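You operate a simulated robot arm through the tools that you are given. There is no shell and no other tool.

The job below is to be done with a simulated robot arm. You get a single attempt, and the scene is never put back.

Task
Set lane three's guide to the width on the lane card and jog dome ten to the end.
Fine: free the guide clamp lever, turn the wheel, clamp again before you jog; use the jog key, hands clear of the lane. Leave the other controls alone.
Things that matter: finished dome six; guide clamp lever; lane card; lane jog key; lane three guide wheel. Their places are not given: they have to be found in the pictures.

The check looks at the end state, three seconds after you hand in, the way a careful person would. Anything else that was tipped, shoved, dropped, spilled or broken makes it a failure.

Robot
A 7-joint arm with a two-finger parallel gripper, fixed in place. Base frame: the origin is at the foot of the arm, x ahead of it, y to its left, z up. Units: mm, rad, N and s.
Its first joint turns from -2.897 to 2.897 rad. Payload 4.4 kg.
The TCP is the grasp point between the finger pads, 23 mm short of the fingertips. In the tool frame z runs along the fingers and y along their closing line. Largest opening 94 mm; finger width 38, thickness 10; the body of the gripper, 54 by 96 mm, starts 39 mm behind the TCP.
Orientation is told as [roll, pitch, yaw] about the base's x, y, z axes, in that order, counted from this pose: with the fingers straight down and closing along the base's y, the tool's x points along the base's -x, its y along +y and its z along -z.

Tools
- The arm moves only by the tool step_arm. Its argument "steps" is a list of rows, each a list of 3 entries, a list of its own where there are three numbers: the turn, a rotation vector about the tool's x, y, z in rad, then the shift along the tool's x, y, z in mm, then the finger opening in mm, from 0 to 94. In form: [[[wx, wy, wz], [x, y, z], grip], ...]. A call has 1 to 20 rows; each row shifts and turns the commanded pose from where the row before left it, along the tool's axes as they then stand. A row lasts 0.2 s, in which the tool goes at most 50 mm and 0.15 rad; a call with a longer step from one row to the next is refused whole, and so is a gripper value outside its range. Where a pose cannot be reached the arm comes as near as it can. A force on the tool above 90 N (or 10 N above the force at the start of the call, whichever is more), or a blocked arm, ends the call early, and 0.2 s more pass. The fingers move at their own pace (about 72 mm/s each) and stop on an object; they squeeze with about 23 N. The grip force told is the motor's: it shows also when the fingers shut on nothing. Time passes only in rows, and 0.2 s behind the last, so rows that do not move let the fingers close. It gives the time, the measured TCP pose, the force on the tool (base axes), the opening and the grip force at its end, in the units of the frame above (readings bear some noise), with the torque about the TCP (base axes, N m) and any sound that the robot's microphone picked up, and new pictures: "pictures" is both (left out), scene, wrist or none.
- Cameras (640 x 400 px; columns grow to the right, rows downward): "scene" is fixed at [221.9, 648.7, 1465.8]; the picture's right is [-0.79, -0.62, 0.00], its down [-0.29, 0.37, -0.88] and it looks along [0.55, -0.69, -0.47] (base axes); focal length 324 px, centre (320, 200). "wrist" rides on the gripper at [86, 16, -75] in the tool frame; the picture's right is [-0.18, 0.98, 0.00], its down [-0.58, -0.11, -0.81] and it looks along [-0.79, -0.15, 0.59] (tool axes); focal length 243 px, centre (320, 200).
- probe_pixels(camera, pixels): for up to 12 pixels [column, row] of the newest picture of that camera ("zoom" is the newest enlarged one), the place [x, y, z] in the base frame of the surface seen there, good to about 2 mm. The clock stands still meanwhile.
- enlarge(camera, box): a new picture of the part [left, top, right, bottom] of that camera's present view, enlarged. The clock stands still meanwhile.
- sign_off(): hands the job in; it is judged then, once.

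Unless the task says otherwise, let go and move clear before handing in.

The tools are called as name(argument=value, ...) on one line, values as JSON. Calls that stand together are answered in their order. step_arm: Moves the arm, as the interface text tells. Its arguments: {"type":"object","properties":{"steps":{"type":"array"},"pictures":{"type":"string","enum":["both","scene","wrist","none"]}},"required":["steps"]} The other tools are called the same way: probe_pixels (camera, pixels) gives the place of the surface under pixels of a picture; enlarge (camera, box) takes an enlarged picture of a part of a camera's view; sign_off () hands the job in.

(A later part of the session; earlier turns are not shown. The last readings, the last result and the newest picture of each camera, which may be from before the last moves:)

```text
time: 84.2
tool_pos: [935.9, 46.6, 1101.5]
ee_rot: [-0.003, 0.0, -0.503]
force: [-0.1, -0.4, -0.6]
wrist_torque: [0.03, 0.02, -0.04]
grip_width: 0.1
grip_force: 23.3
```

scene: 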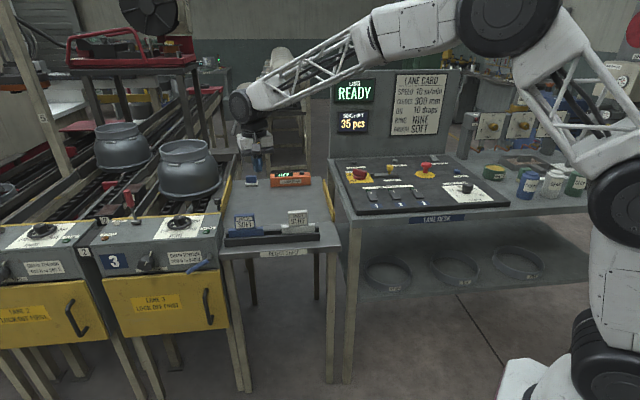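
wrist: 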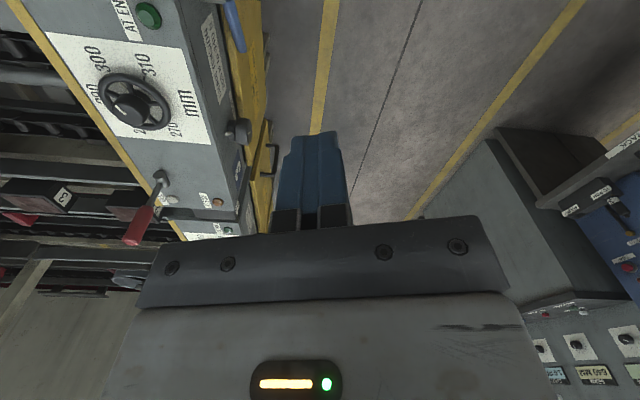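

The move is tracking well, and I'll continue across to the desk.

step_arm(steps=[[[0, 0, 0], [-19, -34.5, 0], 0], [[0, 0, 0], [-19, -34.5, 0], 0], [[0, 0, 0], [-19, -34.5, 0], 0], [[0, 0, 0], [-19, -34.5, 0], 0], [[0, 0, 0], [-19, -34.5, 0], 0], [[0, 0, 0], [-19, -34.5, 0], 0], [[0, 0, 0], [-19, -34.5, 0], 0], [[0, 0, 0], [-19, -34.5, 0], 0], [[0, 0, 0], [-19, -34.5, 0], 0], [[0, 0, 0], [-19, -34.5, 0], 0], [[0, 0, 0], [-19, -34.5, 0], 0], [[0, 0, 0], [-19, -34.5, 0], 0], [[0, 0, 0], [-19, -34.5, 0], 0], [[0, 0, 0], [-19, -34.5, 0], 0], [[0, 0, 0], [0, 0, 0], 0]], pictures="both")

```text
time: 87.4
tool_pos: [932.4, -501.8, 1104.1]
ee_rot: [-0.002, 0.0, -0.506]
force: [-0.7, 0.0, 0.1]
wrist_torque: [0.01, -0.02, 0.02]
grip_width: 0.0
grip_force: 22.6
```

scene: 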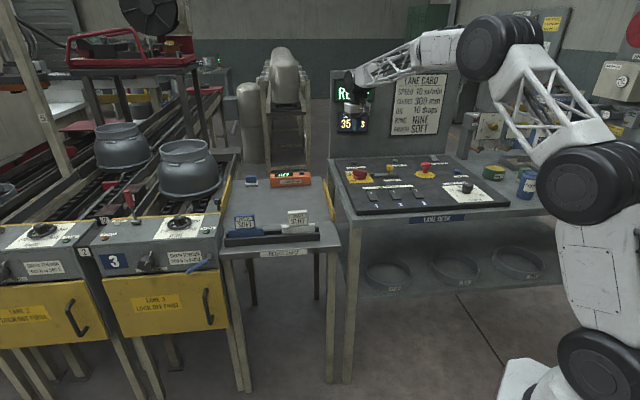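
wrist: 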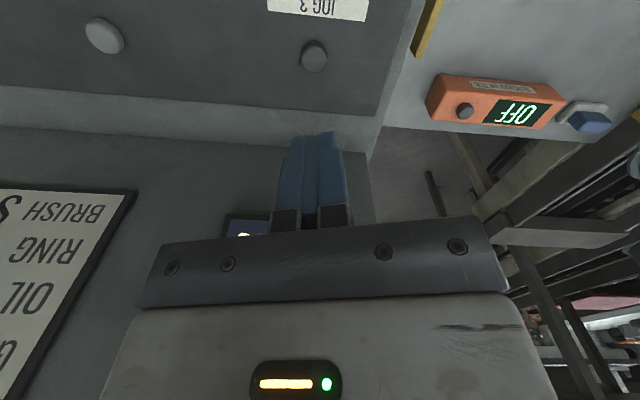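

The JOG 3 key shows at (314,55) in the wrist view. I'll probe its exact centre and also note the lane 3 lamps and dome in the scene view before pressing.

enlarge(camera="wrist", box=[264, 20, 364, 90])

probe_pixels(camera="zoom", pixels=[[320, 190], [260, 190], [380, 190], [320, 130], [320, 235], [200, 200], [450, 200]])

enlarge(camera="scene", box=[80, 120, 260, 250])

enlarge(camera="scene", box=[150, 200, 230, 280])

probe_pixels(camera="scene", pixels=[[186, 197], [165, 188], [210, 188], [188, 150], [188, 170], [217, 196], [180, 215]])

```text
5.71 times, centred on (314, 55) of wrist
```

zoom: 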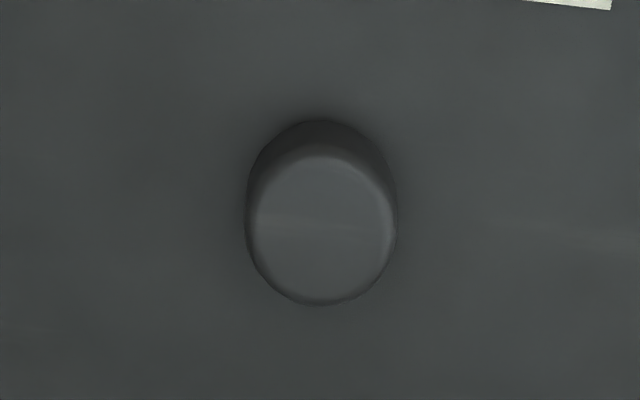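

```text
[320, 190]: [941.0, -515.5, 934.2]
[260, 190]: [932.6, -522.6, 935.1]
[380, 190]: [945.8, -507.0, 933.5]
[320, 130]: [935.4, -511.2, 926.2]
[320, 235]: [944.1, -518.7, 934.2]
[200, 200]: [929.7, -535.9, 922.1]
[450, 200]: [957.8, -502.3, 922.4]
```

```text
3.08 times, centred on (170, 185) of scene
```

zoom: 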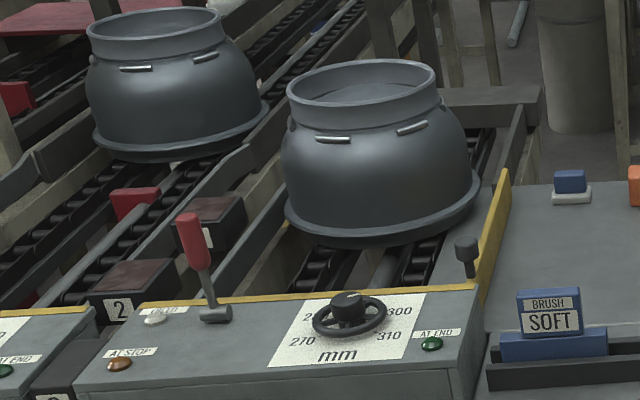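

```text
5.00 times, centred on (190, 240) of scene
```

zoom: 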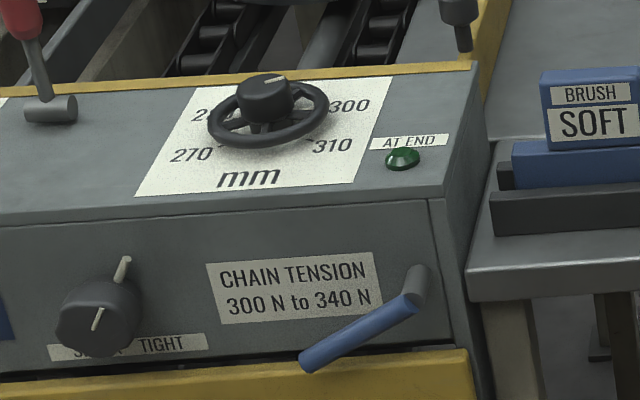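

```text
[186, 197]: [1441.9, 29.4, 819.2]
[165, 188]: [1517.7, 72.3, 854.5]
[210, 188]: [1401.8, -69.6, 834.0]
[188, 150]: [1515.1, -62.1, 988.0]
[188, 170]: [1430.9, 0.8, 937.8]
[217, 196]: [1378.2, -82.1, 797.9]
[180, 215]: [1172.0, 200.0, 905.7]
```

The lamps are still off, the lever is clamped and the wheel is at 300. The key's top centre is at (943.6, -518, 934), so I'll come down to 15 mm above it with the closed fingertips.

step_arm(steps=[[[0, 0, 0], [-6, -3, 38], 0], [[0, 0, 0], [-6, -3, 38], 0], [[0, 0, 0], [-5.6, -2.8, 36], 0], [[0, 0, 0], [0, 0, 20], 0], [[0, 0, 0], [0, 0, 0], 0]], pictures="both")

```text
time: 88.6
tool_pos: [945.9, -519.5, 968.6]
ee_rot: [0.0, 0.001, -0.505]
force: [-0.4, 0.6, -0.1]
wrist_torque: [0.0, 0.0, 0.06]
grip_width: 0.1
grip_force: 23.0
```

scene: 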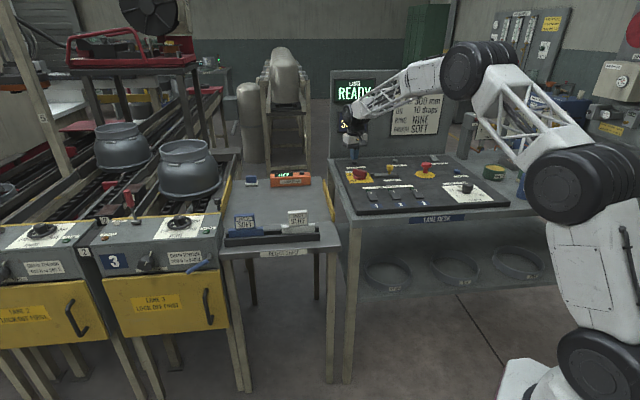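
wrist: 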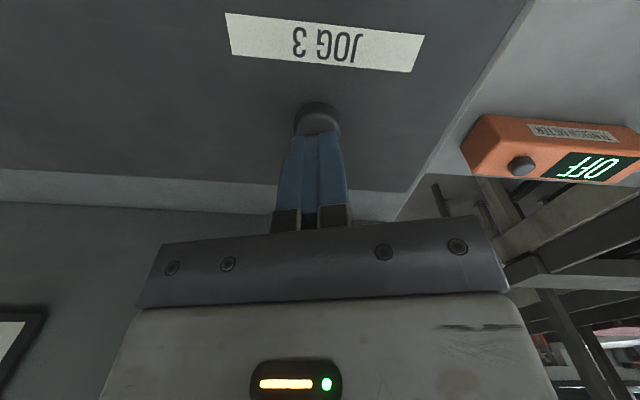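

The fingertips are 11 mm above the key, almost centred on it at (318,115). I'll make the small sideways correction and touch down to find the contact height.

step_arm(steps=[[[0, 0, 0], [2.4, 0.2, 5], 0], [[0, 0, 0], [0, 0, 4], 0], [[0, 0, 0], [0, 0, 0], 0]], pictures="both")

```text
time: 89.4
tool_pos: [943.2, -519.6, 961.1]
ee_rot: [-0.003, 0.001, -0.504]
force: [0.0, 0.1, 0.1]
wrist_torque: [0.05, 0.02, 0.01]
grip_width: 0.2
grip_force: 22.6
```

scene: 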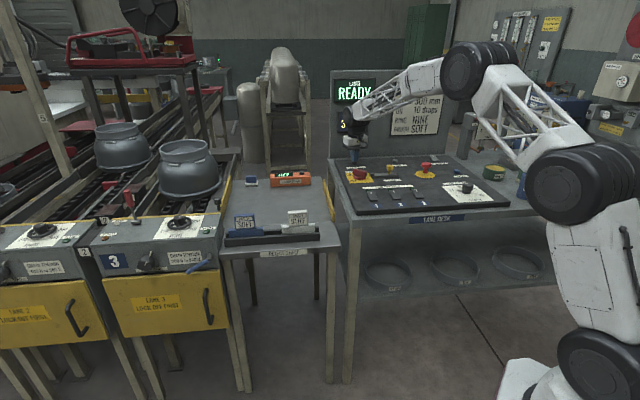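
wrist: 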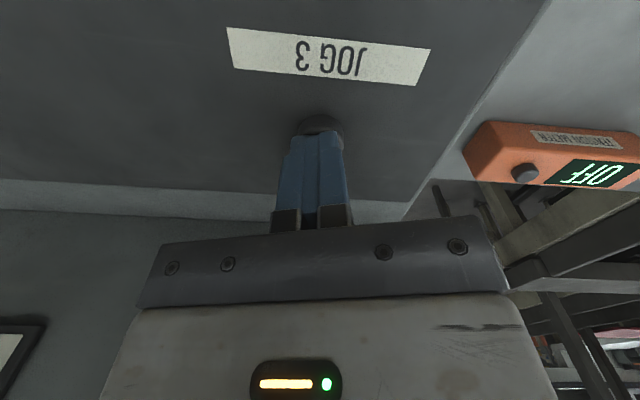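

The tips are about 4 mm above the key. I'll give it a brief press (to about 3 mm below its rest height) and release in the same call, then look at the dome.

step_arm(steps=[[[0, 0, 0], [0, 0, 4], 0], [[0, 0, 0], [0, 0, 3], 0], [[0, 0, 0], [0, 0, -7], 0]], pictures="scene")

probe_pixels(camera="scene", pixels=[[186, 197], [165, 188], [210, 188], [188, 150], [188, 170]])

```text
time: 90.2
tool_pos: [942.7, -518.9, 960.3]
ee_rot: [-0.001, -0.001, -0.504]
force: [0.7, 0.4, 0.2]
wrist_torque: [-0.01, 0.03, 0.01]
grip_width: 0.0
grip_force: 22.5
heard: click
```

scene: 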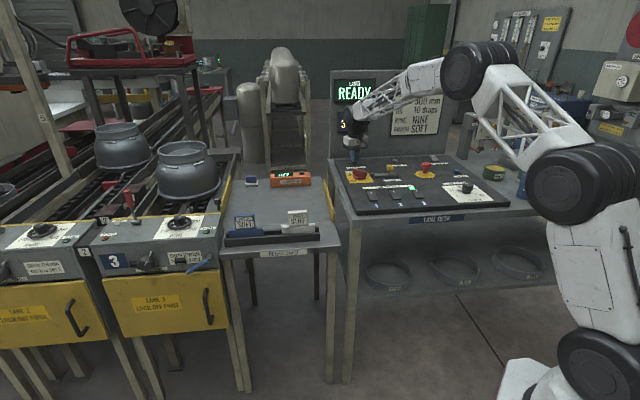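

```text
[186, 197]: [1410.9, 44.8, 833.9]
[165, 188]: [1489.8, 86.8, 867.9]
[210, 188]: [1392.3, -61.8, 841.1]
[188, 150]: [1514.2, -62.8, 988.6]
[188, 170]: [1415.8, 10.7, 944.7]
```

A click was heard, the lane 3 lamp on the desk lit at (412,186) and the dome has moved a little toward the panel. I'll wait one row to see whether it keeps running after release.

step_arm(steps=[[[0, 0, 0], [0, 0, 0], 0]], pictures="scene")

enlarge(camera="scene", box=[80, 120, 260, 250])

enlarge(camera="scene", box=[330, 80, 450, 210])

```text
time: 90.6
tool_pos: [941.7, -519.7, 960.4]
ee_rot: [-0.001, -0.001, -0.504]
force: [0.6, 0.1, -0.3]
wrist_torque: [0.01, -0.02, 0.04]
grip_width: 0.1
grip_force: 23.5
```

scene: 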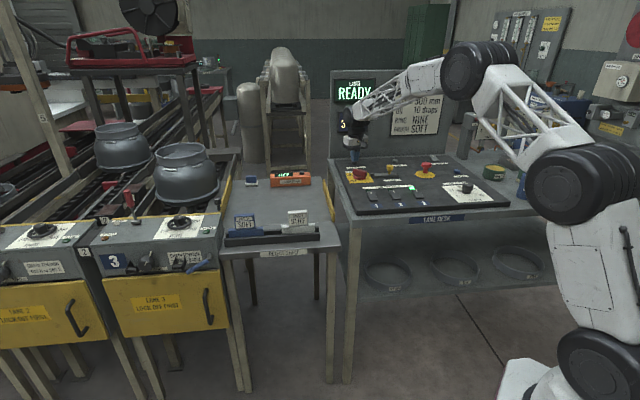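

```text
3.08 times, centred on (170, 185) of scene
```

zoom: 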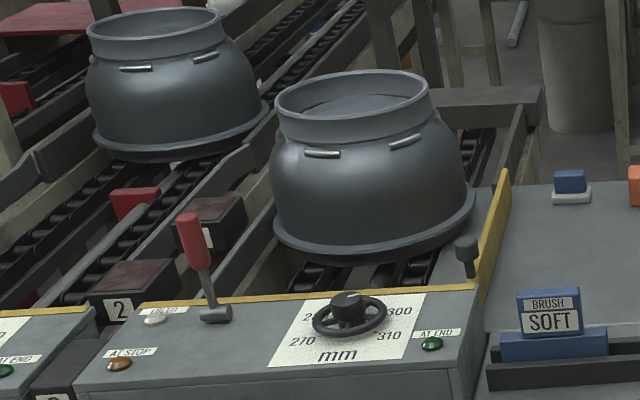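

```text
3.08 times, centred on (390, 145) of scene
```

zoom: 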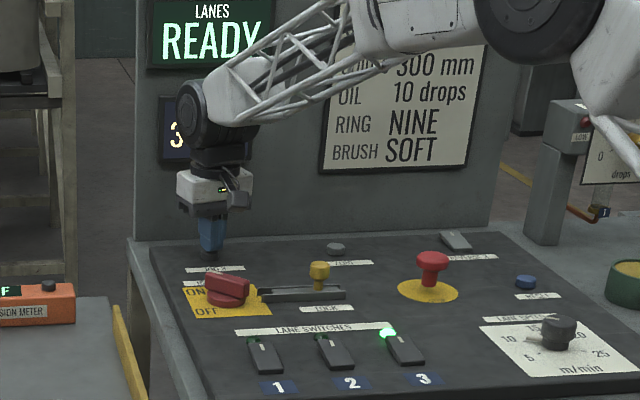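

The dome moved further between 90.2 and 90.6 s with lamp 3 still lit, so a press seems to run the lane for a while. I'll keep watching without touching anything.

step_arm(steps=[[[0, 0, 0], [0, 0, 0], 0]], pictures="scene")

enlarge(camera="scene", box=[80, 120, 260, 250])

enlarge(camera="scene", box=[330, 130, 450, 210])

```text
time: 91.0
tool_pos: [941.7, -519.8, 960.0]
ee_rot: [-0.001, 0.0, -0.504]
force: [0.3, -0.4, 0.0]
wrist_torque: [0.01, -0.06, 0.01]
grip_width: 0.2
grip_force: 22.6
```

scene: 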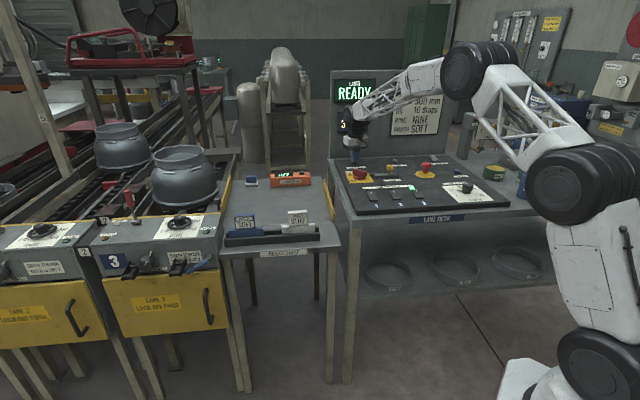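

```text
3.08 times, centred on (170, 185) of scene
```

zoom: 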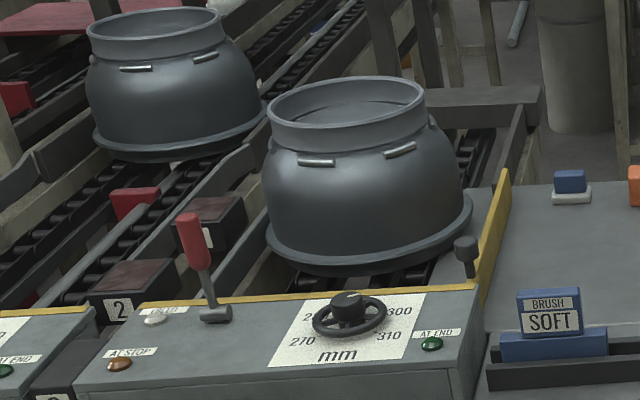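

```text
5.00 times, centred on (390, 170) of scene
```

zoom: 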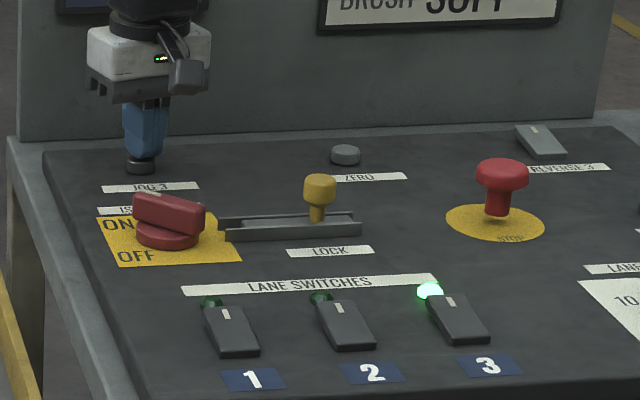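

The dome keeps advancing at roughly 50 mm/s and lamp 3 stays lit. I'll lift well off the key to see whether the motion stops or runs on by itself.

step_arm(steps=[[[0, 0, 0], [0, 0, -15], 0]], pictures="scene")

enlarge(camera="scene", box=[80, 120, 260, 250])

enlarge(camera="scene", box=[330, 130, 450, 210])

```text
time: 91.4
tool_pos: [944.2, -519.4, 974.8]
ee_rot: [-0.001, 0.0, -0.505]
force: [-0.7, 0.0, 0.5]
wrist_torque: [-0.02, 0.01, 0.01]
grip_width: 0.0
grip_force: 23.5
```

scene: 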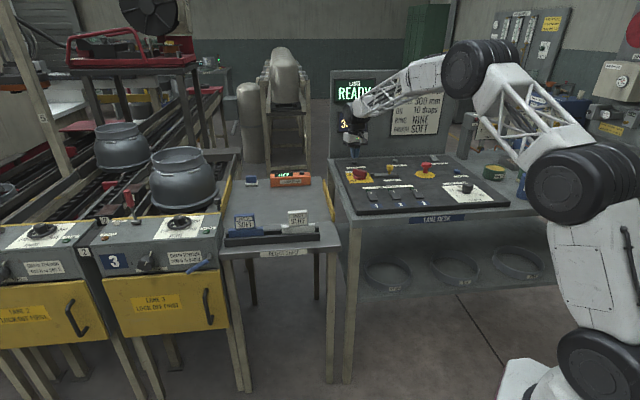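

```text
3.08 times, centred on (170, 185) of scene
```

zoom: 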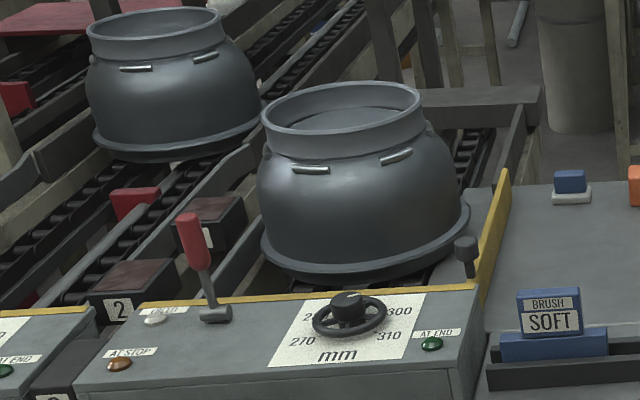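

```text
5.00 times, centred on (390, 170) of scene
```

zoom: 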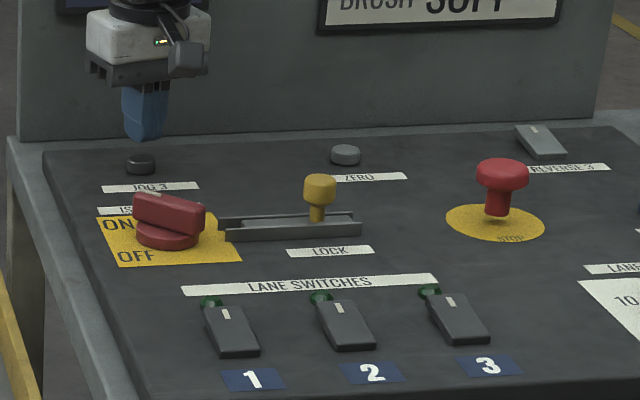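

Lamp 3 went out once the fingers left the key, so it jogs only while held; the dome has moved closer but AT END is still dark. I'll measure how far it still has to go.

enlarge(camera="scene", box=[140, 140, 230, 240])

probe_pixels(camera="zoom", pixels=[[300, 262], [320, 272], [280, 250], [340, 274], [360, 270], [260, 290], [330, 285], [300, 285], [360, 285]])

```text
4.00 times, centred on (185, 190) of scene
```

zoom: 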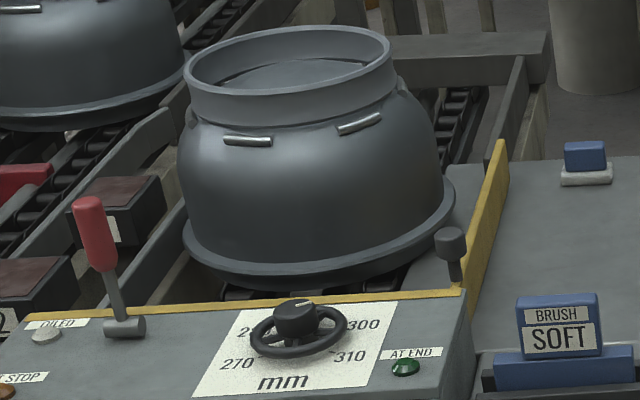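

```text
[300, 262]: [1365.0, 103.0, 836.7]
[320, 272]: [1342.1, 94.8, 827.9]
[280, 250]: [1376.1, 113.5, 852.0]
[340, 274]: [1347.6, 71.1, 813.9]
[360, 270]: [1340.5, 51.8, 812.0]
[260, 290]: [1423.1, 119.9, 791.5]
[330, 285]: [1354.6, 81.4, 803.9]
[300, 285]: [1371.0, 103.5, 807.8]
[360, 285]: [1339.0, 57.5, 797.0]
```

The flange front is about 100 mm from the panel's back edge and moves at roughly 70 mm/s. I'll press briefly again, releasing fully within the same call, and check the AT END lamp.

step_arm(steps=[[[0, 0, 0], [0, 0, 14], 0], [[0, 0, 0], [0, 0, 7], 0], [[0, 0, 0], [0, 0, 0], 0], [[0, 0, 0], [0, 0, -20], 0]], pictures="scene")

enlarge(camera="scene", box=[140, 140, 230, 240])

enlarge(camera="scene", box=[330, 130, 450, 210])

```text
time: 92.4
tool_pos: [943.5, -520.8, 973.9]
ee_rot: [0.0, 0.0, -0.504]
force: [0.4, -0.5, 0.0]
wrist_torque: [0.0, -0.01, -0.02]
grip_width: 0.1
grip_force: 23.6
heard: click
```

scene: 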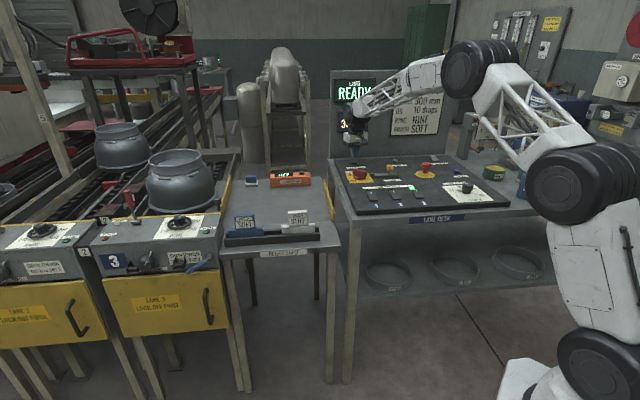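

```text
4.00 times, centred on (185, 190) of scene
```

zoom: 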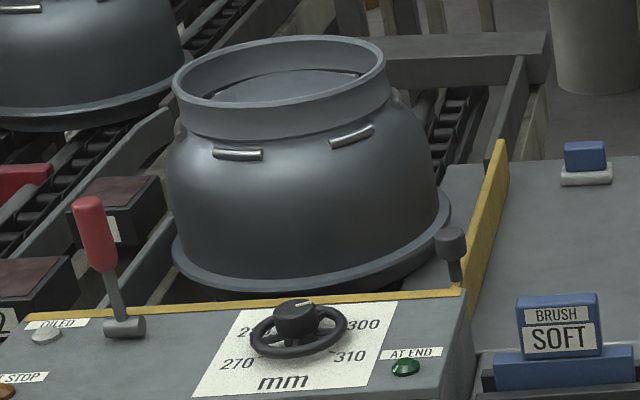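

```text
5.00 times, centred on (390, 170) of scene
```

zoom: 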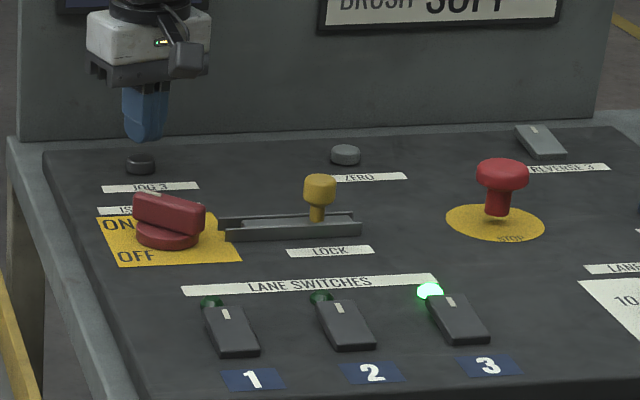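

Lamp 3 remains lit with the fingers off the key, so each press runs a fixed jog. I'll watch it in single steps.

step_arm(steps=[[[0, 0, 0], [0, 0, 0], 0]], pictures="scene")

enlarge(camera="scene", box=[140, 140, 230, 240])

enlarge(camera="scene", box=[330, 80, 450, 210])

```text
time: 92.8
tool_pos: [944.0, -520.7, 975.9]
ee_rot: [-0.003, 0.001, -0.505]
force: [0.6, 0.8, -0.1]
wrist_torque: [0.0, -0.01, -0.01]
grip_width: 0.1
grip_force: 23.3
```

scene: 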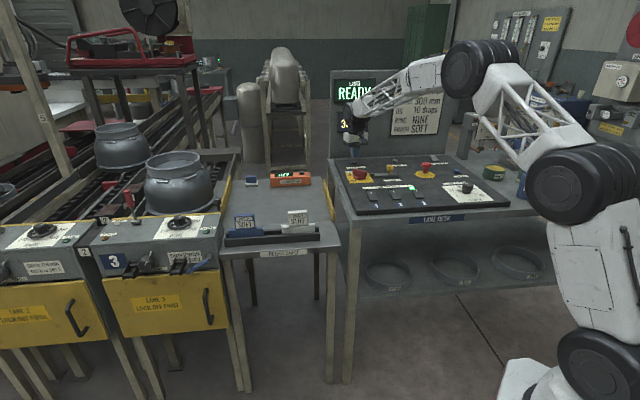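

```text
4.00 times, centred on (185, 190) of scene
```

zoom: 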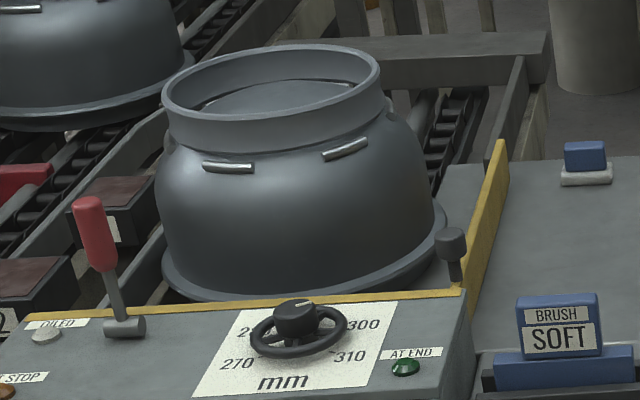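

```text
3.08 times, centred on (390, 145) of scene
```

zoom: 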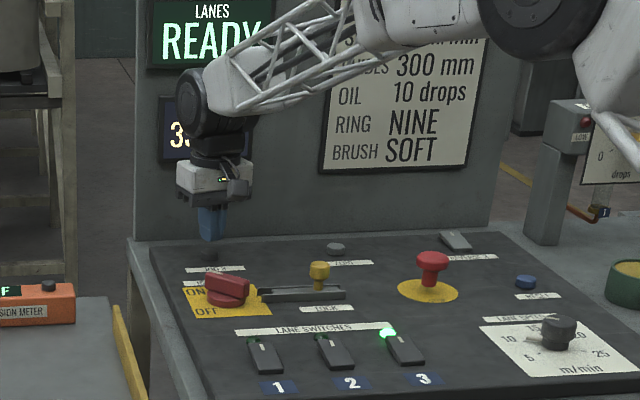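

The dome is still advancing and looks straight between the guides. I'll watch another step.

step_arm(steps=[[[0, 0, 0], [0, 0, 0], 0]], pictures="scene")

enlarge(camera="scene", box=[140, 140, 230, 240])

enlarge(camera="scene", box=[330, 80, 450, 210])

```text
time: 93.2
tool_pos: [944.3, -519.0, 974.0]
ee_rot: [-0.002, 0.0, -0.505]
force: [-0.6, 0.6, 0.8]
wrist_torque: [0.03, 0.0, -0.01]
grip_width: 0.2
grip_force: 23.4
```

scene: 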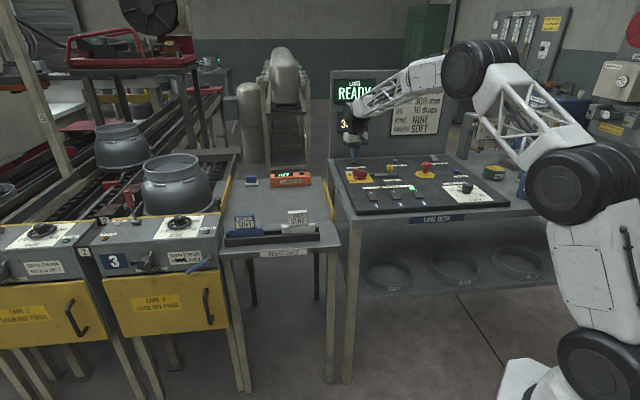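

```text
4.00 times, centred on (185, 190) of scene
```

zoom: 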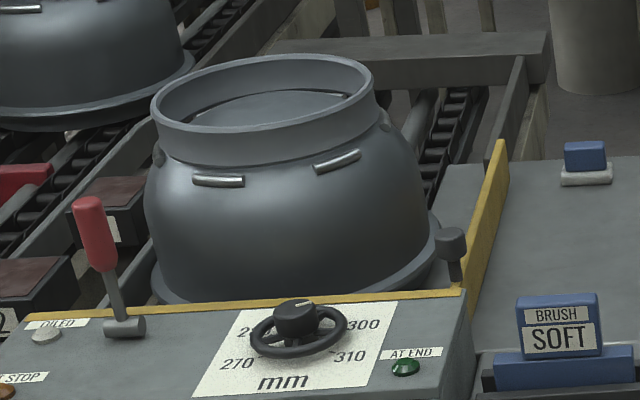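

```text
3.08 times, centred on (390, 145) of scene
```

zoom: 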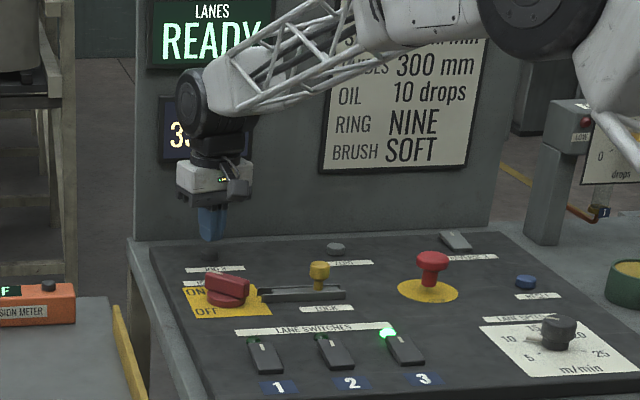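

The dome is close to the panel now, with lamp 3 still lit and AT END still dark. I'll watch the next step.

step_arm(steps=[[[0, 0, 0], [0, 0, 0], 0]], pictures="scene")

enlarge(camera="scene", box=[140, 140, 230, 240])

enlarge(camera="scene", box=[330, 80, 450, 210])

probe_pixels(camera="scene", pixels=[[175, 200], [190, 205], [160, 212], [210, 200], [180, 160], [175, 180], [205, 215]])

```text
time: 93.6
tool_pos: [943.6, -520.7, 974.0]
ee_rot: [-0.003, 0.001, -0.504]
force: [-0.5, -0.9, 0.0]
wrist_torque: [0.02, -0.01, 0.02]
grip_width: 0.0
grip_force: 23.3
```

scene: 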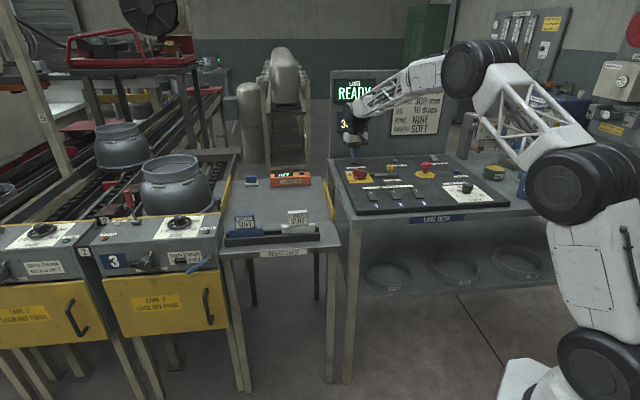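

```text
4.00 times, centred on (185, 190) of scene
```

zoom: 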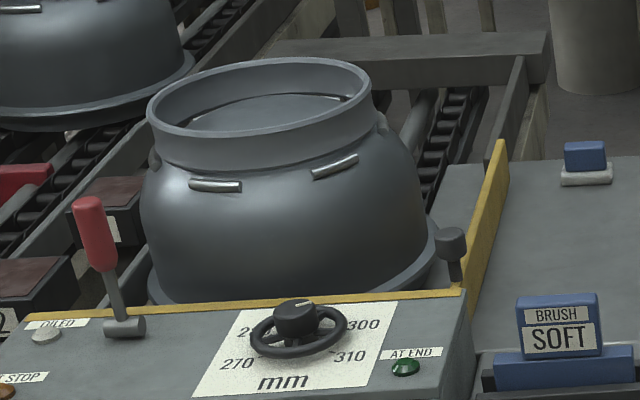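

```text
3.08 times, centred on (390, 145) of scene
```

zoom: 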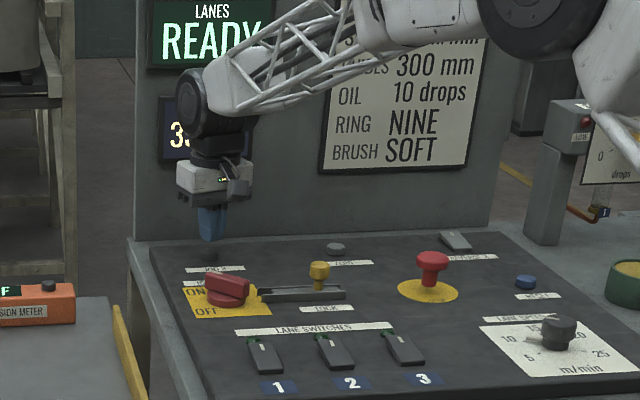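

```text
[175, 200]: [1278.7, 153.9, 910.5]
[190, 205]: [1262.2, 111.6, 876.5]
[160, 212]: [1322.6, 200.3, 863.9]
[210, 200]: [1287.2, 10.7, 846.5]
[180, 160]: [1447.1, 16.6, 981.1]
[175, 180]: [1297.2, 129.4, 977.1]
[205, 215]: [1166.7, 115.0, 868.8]
```

Lamp 3 has gone out again after about 110 mm of travel and AT END is still dark. I'll measure the dome's flange and the panel's back edge to see how much is left.

probe_pixels(camera="zoom", pixels=[[100, 100]])

enlarge(camera="scene", box=[140, 140, 230, 240])

probe_pixels(camera="zoom", pixels=[[152, 290], [434, 240], [432, 265], [160, 300], [380, 293], [240, 303], [420, 290], [150, 110], [370, 85], [260, 62], [255, 140], [465, 291]])

enlarge(camera="scene", box=[180, 210, 220, 240])

```text
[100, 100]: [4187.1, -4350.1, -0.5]
```

```text
4.00 times, centred on (185, 190) of scene
```

zoom: 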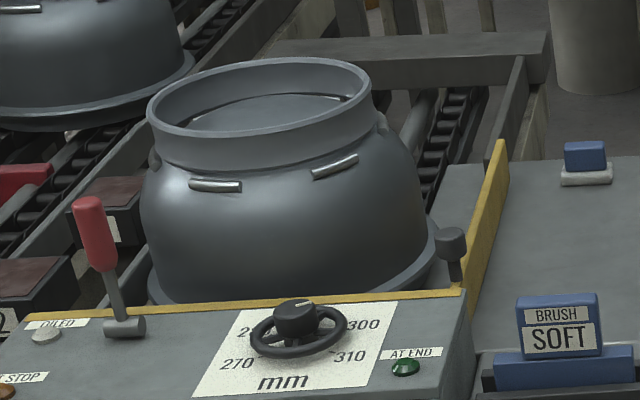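

```text
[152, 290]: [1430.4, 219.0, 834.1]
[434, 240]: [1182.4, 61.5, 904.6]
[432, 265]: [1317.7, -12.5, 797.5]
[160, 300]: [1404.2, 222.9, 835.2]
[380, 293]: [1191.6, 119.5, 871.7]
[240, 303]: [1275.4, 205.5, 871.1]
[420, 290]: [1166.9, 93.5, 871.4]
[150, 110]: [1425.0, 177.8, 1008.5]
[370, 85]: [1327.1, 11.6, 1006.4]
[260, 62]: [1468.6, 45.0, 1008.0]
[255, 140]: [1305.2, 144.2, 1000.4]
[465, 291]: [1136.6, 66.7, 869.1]
```

```text
13.33 times, centred on (200, 225) of scene
```

zoom: 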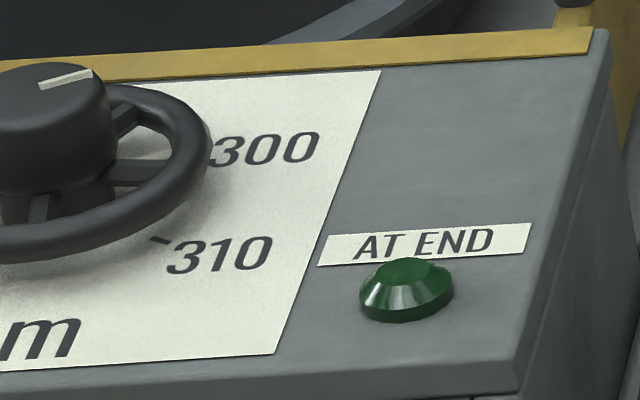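

By the rim's fit, the dome's flange is about 10–20 mm short of the panel's back edge, and AT END is not lit yet. One more short jog is needed, so I'll tap the key as briefly as I can and watch.

step_arm(steps=[[[0, 0, 0], [0, 0, 14], 0], [[0, 0, 0], [0, 0, 6], 0], [[0, 0, 0], [0, 0, -20], 0]], pictures="scene")

enlarge(camera="scene", box=[140, 140, 230, 240])

enlarge(camera="scene", box=[330, 80, 450, 210])

```text
time: 94.4
tool_pos: [943.6, -521.4, 974.9]
ee_rot: [-0.001, 0.0, -0.504]
force: [-0.1, -0.4, -0.5]
wrist_torque: [0.0, -0.02, 0.03]
grip_width: 0.0
grip_force: 23.4
```

scene: 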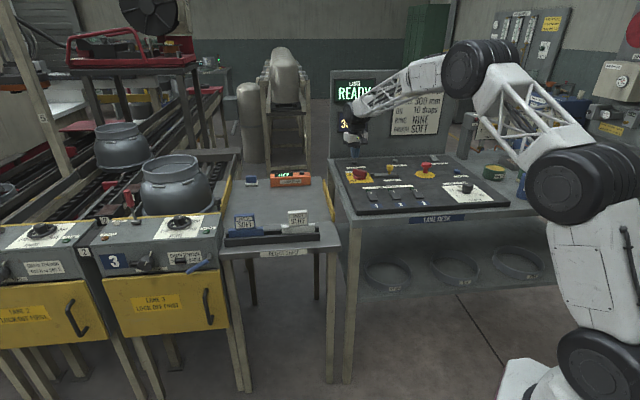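

```text
4.00 times, centred on (185, 190) of scene
```

zoom: 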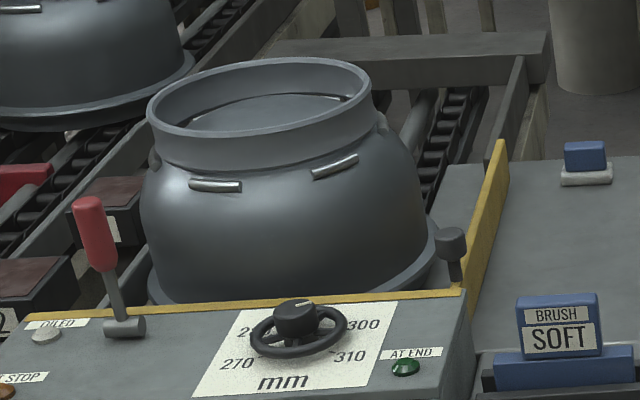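

```text
3.08 times, centred on (390, 145) of scene
```

zoom: 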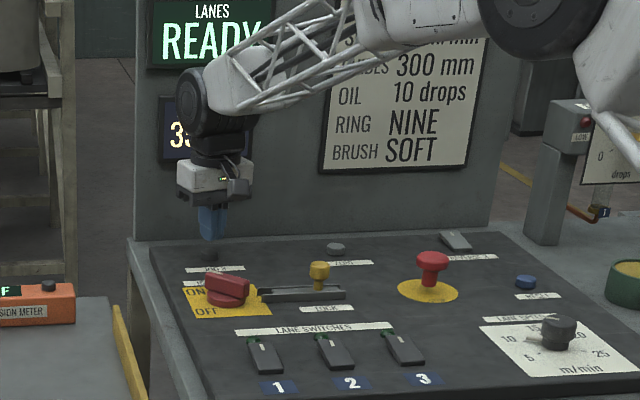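

No click was heard and nothing moved, so that tap was too shallow. I'll press again with the same depth and hold as the second press.

step_arm(steps=[[[0, 0, 0], [0, 0, 14], 0], [[0, 0, 0], [0, 0, 8], 0], [[0, 0, 0], [0, 0, -22], 0]], pictures="scene")

enlarge(camera="scene", box=[140, 140, 230, 240])

enlarge(camera="scene", box=[330, 80, 450, 210])

```text
time: 95.2
tool_pos: [943.3, -522.3, 976.0]
ee_rot: [-0.002, -0.001, -0.505]
force: [-0.7, 0.4, -0.6]
wrist_torque: [-0.03, -0.02, 0.01]
grip_width: 0.1
grip_force: 22.8
```

scene: 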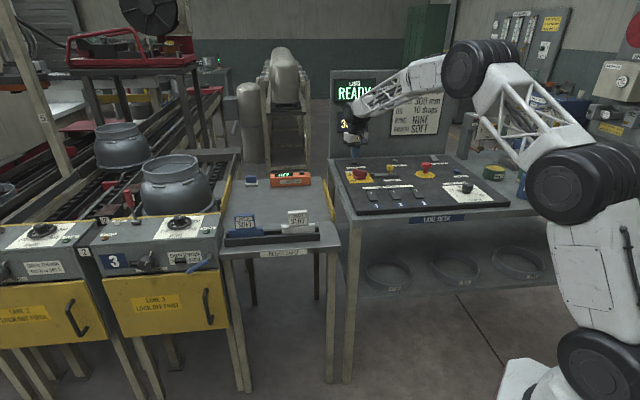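

```text
4.00 times, centred on (185, 190) of scene
```

zoom: 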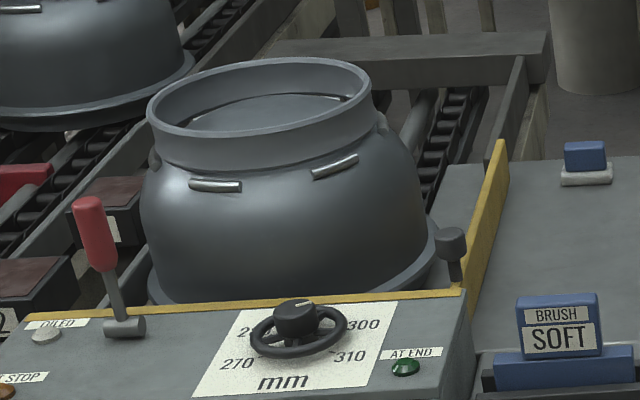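

```text
3.08 times, centred on (390, 145) of scene
```

zoom: 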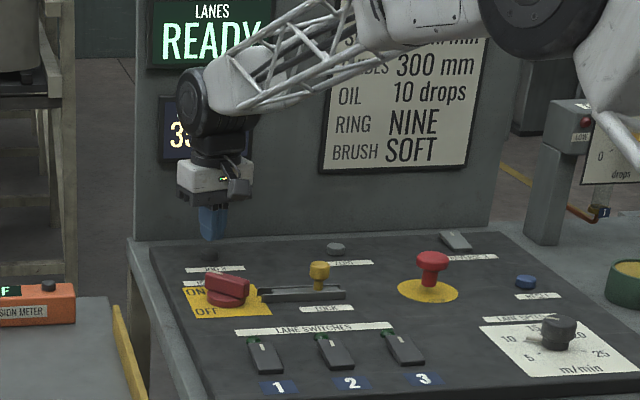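

Again no click, because the arm lags a single row and never got deep enough. I'll include a hold row at the bottom as in the press that worked.

step_arm(steps=[[[0, 0, 0], [0, 0, 14], 0], [[0, 0, 0], [0, 0, 8], 0], [[0, 0, 0], [0, 0, 0], 0], [[0, 0, 0], [0, 0, -22], 0]], pictures="scene")

enlarge(camera="scene", box=[140, 140, 230, 240])

enlarge(camera="scene", box=[330, 80, 450, 210])

```text
time: 96.2
tool_pos: [943.2, -520.2, 977.6]
ee_rot: [-0.004, -0.001, -0.504]
force: [-0.5, -0.3, 0.3]
wrist_torque: [-0.02, 0.02, 0.02]
grip_width: 0.0
grip_force: 22.5
heard: click
```

scene: 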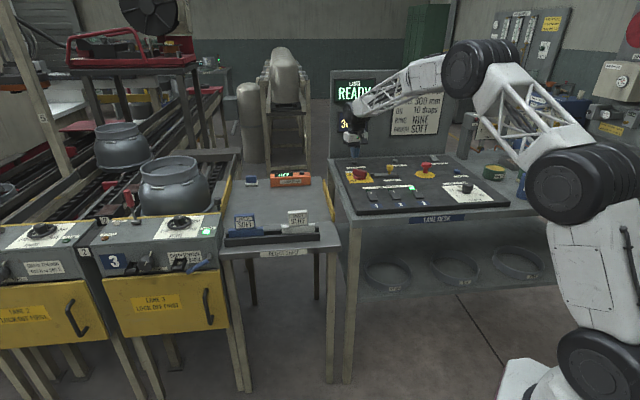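

```text
4.00 times, centred on (185, 190) of scene
```

zoom: 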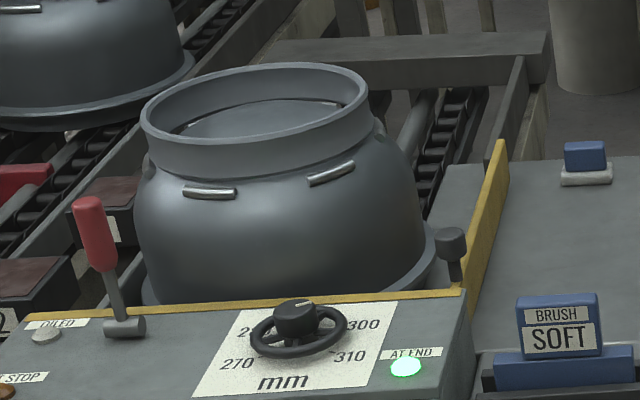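

```text
3.08 times, centred on (390, 145) of scene
```

zoom: 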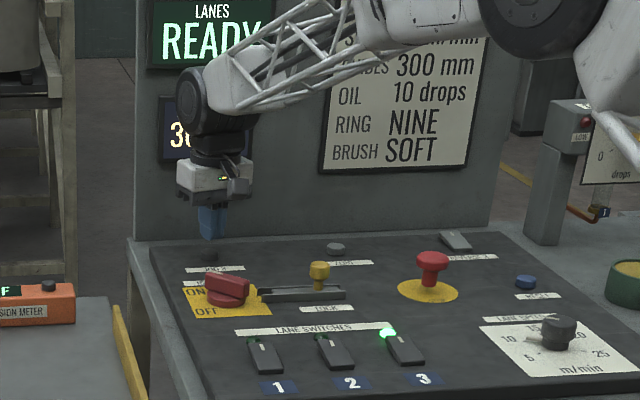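

AT END is now lit at (405,367) in the zoom. Lamp 3 is still on for the rest of this jog, so I'll watch until it goes out.

step_arm(steps=[[[0, 0, 0], [0, 0, -20], 0], [[0, 0, 0], [0, 0, -20], 0], [[0, 0, 0], [0, 0, -20], 0], [[0, 0, 0], [0, 0, 0], 0], [[0, 0, 0], [0, 0, 0], 0], [[0, 0, 0], [0, 0, 0], 0]], pictures="scene")

enlarge(camera="scene", box=[140, 140, 230, 240])

enlarge(camera="scene", box=[330, 80, 450, 210])

```text
time: 97.6
tool_pos: [945.3, -521.2, 1037.1]
ee_rot: [0.0, -0.001, -0.505]
force: [0.0, -0.2, 0.7]
wrist_torque: [0.0, -0.01, -0.01]
grip_width: 0.0
grip_force: 22.8
```

scene: 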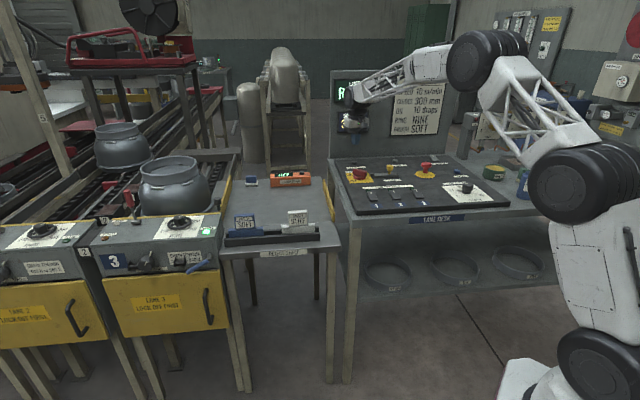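

```text
4.00 times, centred on (185, 190) of scene
```

zoom: 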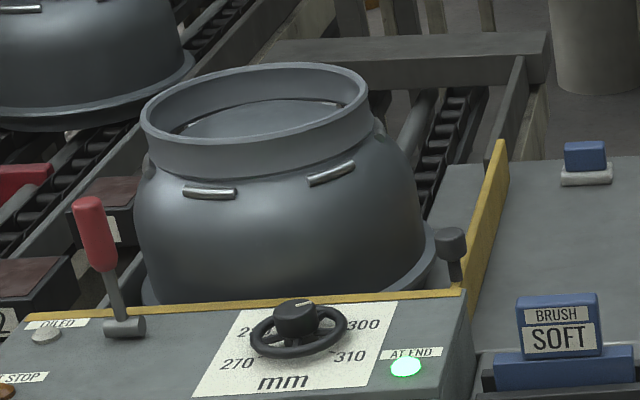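

```text
3.08 times, centred on (390, 145) of scene
```

zoom: 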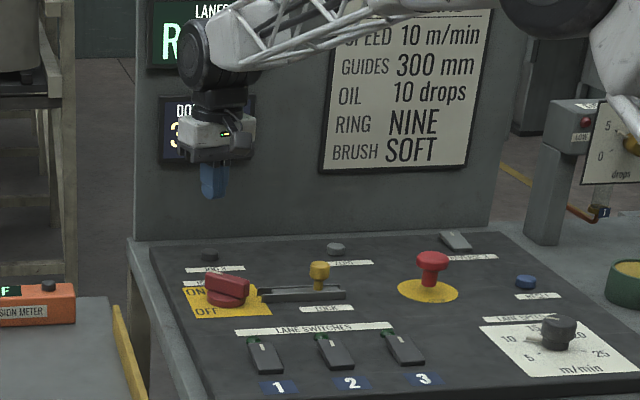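

The dome is at the end with AT END lit, and lamp 3 is off. I'll move the arm clear of the desk and take a final look at everything.

step_arm(steps=[[[0, 0, 0], [0, 0, -30], 0], [[0, 0, 0], [20, 8, -30], 0], [[0, 0, 0], [30, 14, -15], 0], [[0, 0, 0], [30, 14, -10], 0], [[0, 0, 0], [30, 14, 0], 0], [[0, 0, 0], [30, 14, 0], 0], [[0, 0, 0], [30, 14, 0], 0], [[0, 0, 0], [30, 14, 0], 0], [[0, 0, 0], [0, 0, 0], 0]], pictures="both")

enlarge(camera="scene", box=[320, 60, 480, 210])

enlarge(camera="scene", box=[80, 130, 260, 290])

enlarge(camera="scene", box=[150, 205, 230, 280])

```text
time: 99.6
tool_pos: [814.5, -343.7, 1121.4]
ee_rot: [-0.004, 0.0, -0.502]
force: [-0.2, -0.6, -0.1]
wrist_torque: [-0.04, -0.01, -0.01]
grip_width: 0.0
grip_force: 22.9
```

scene: 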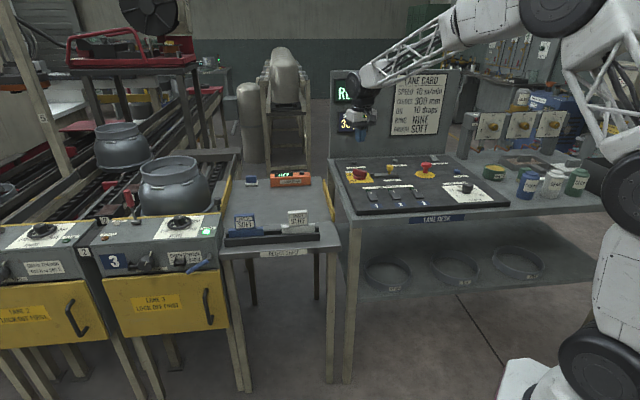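
wrist: 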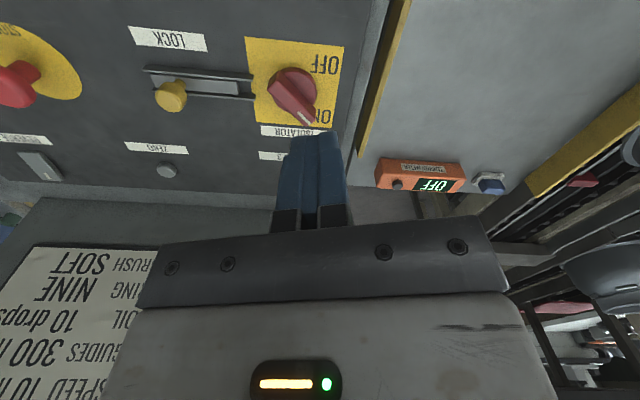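

```text
2.67 times, centred on (400, 135) of scene
```

zoom: 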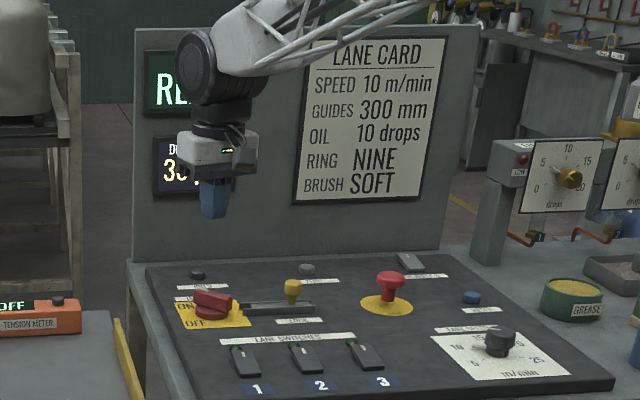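

```text
2.50 times, centred on (170, 210) of scene
```

zoom: 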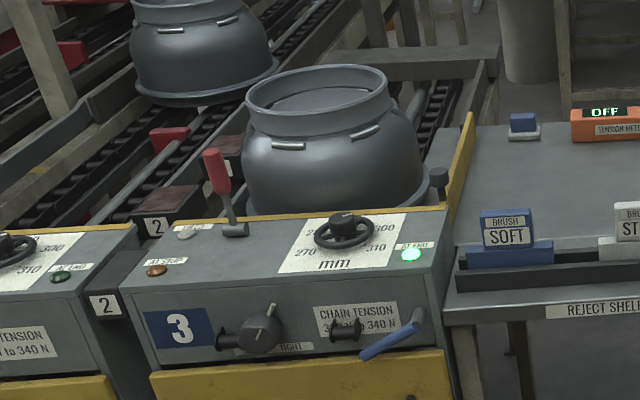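

```text
5.33 times, centred on (190, 242) of scene
```

zoom: 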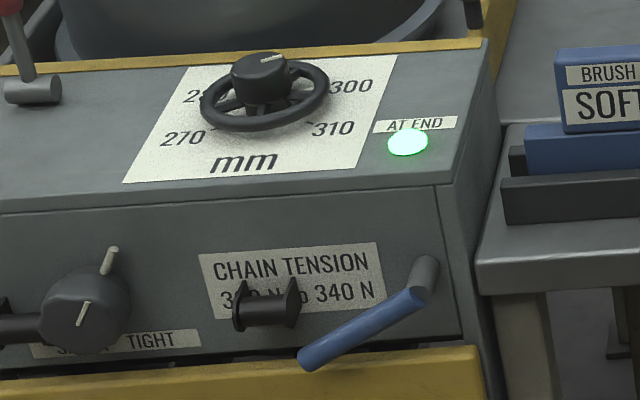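

Everything looks right, but there are dark pieces in front of the CHAIN TENSION label near (181,258) that weren't there before. I'll look at them more closely.

enlarge(camera="scene", box=[140, 240, 204, 280])

probe_pixels(camera="zoom", pixels=[[395, 190], [365, 195], [425, 185], [420, 150], [60, 215], [180, 210], [100, 200]])

enlarge(camera="scene", box=[60, 130, 240, 230])

enlarge(camera="scene", box=[0, 170, 110, 300])

```text
10.00 times, centred on (172, 260) of scene
```

zoom: 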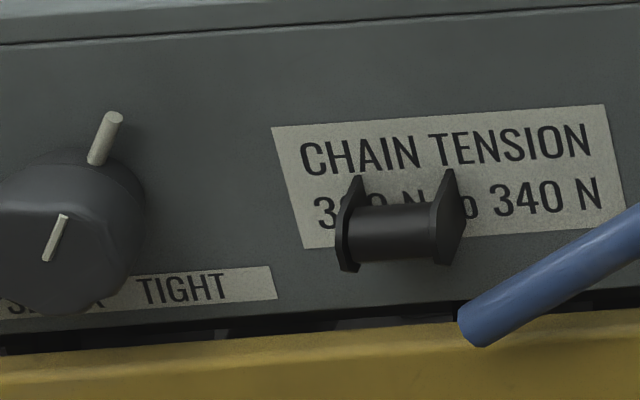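

```text
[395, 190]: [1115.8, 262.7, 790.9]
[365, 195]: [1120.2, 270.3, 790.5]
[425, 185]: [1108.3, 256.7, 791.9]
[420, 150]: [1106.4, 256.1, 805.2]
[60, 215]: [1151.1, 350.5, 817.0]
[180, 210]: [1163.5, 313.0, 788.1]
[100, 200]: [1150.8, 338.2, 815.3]
```

```text
3.56 times, centred on (150, 180) of scene
```

zoom: 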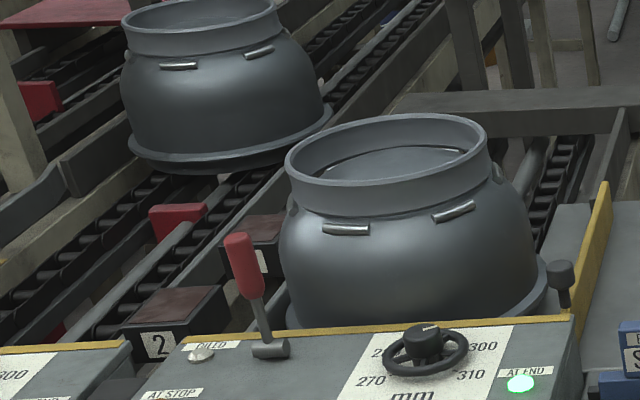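

```text
3.08 times, centred on (55, 235) of scene
```

zoom: 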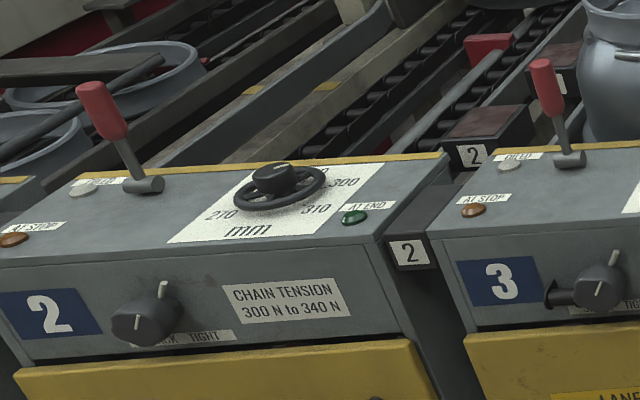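

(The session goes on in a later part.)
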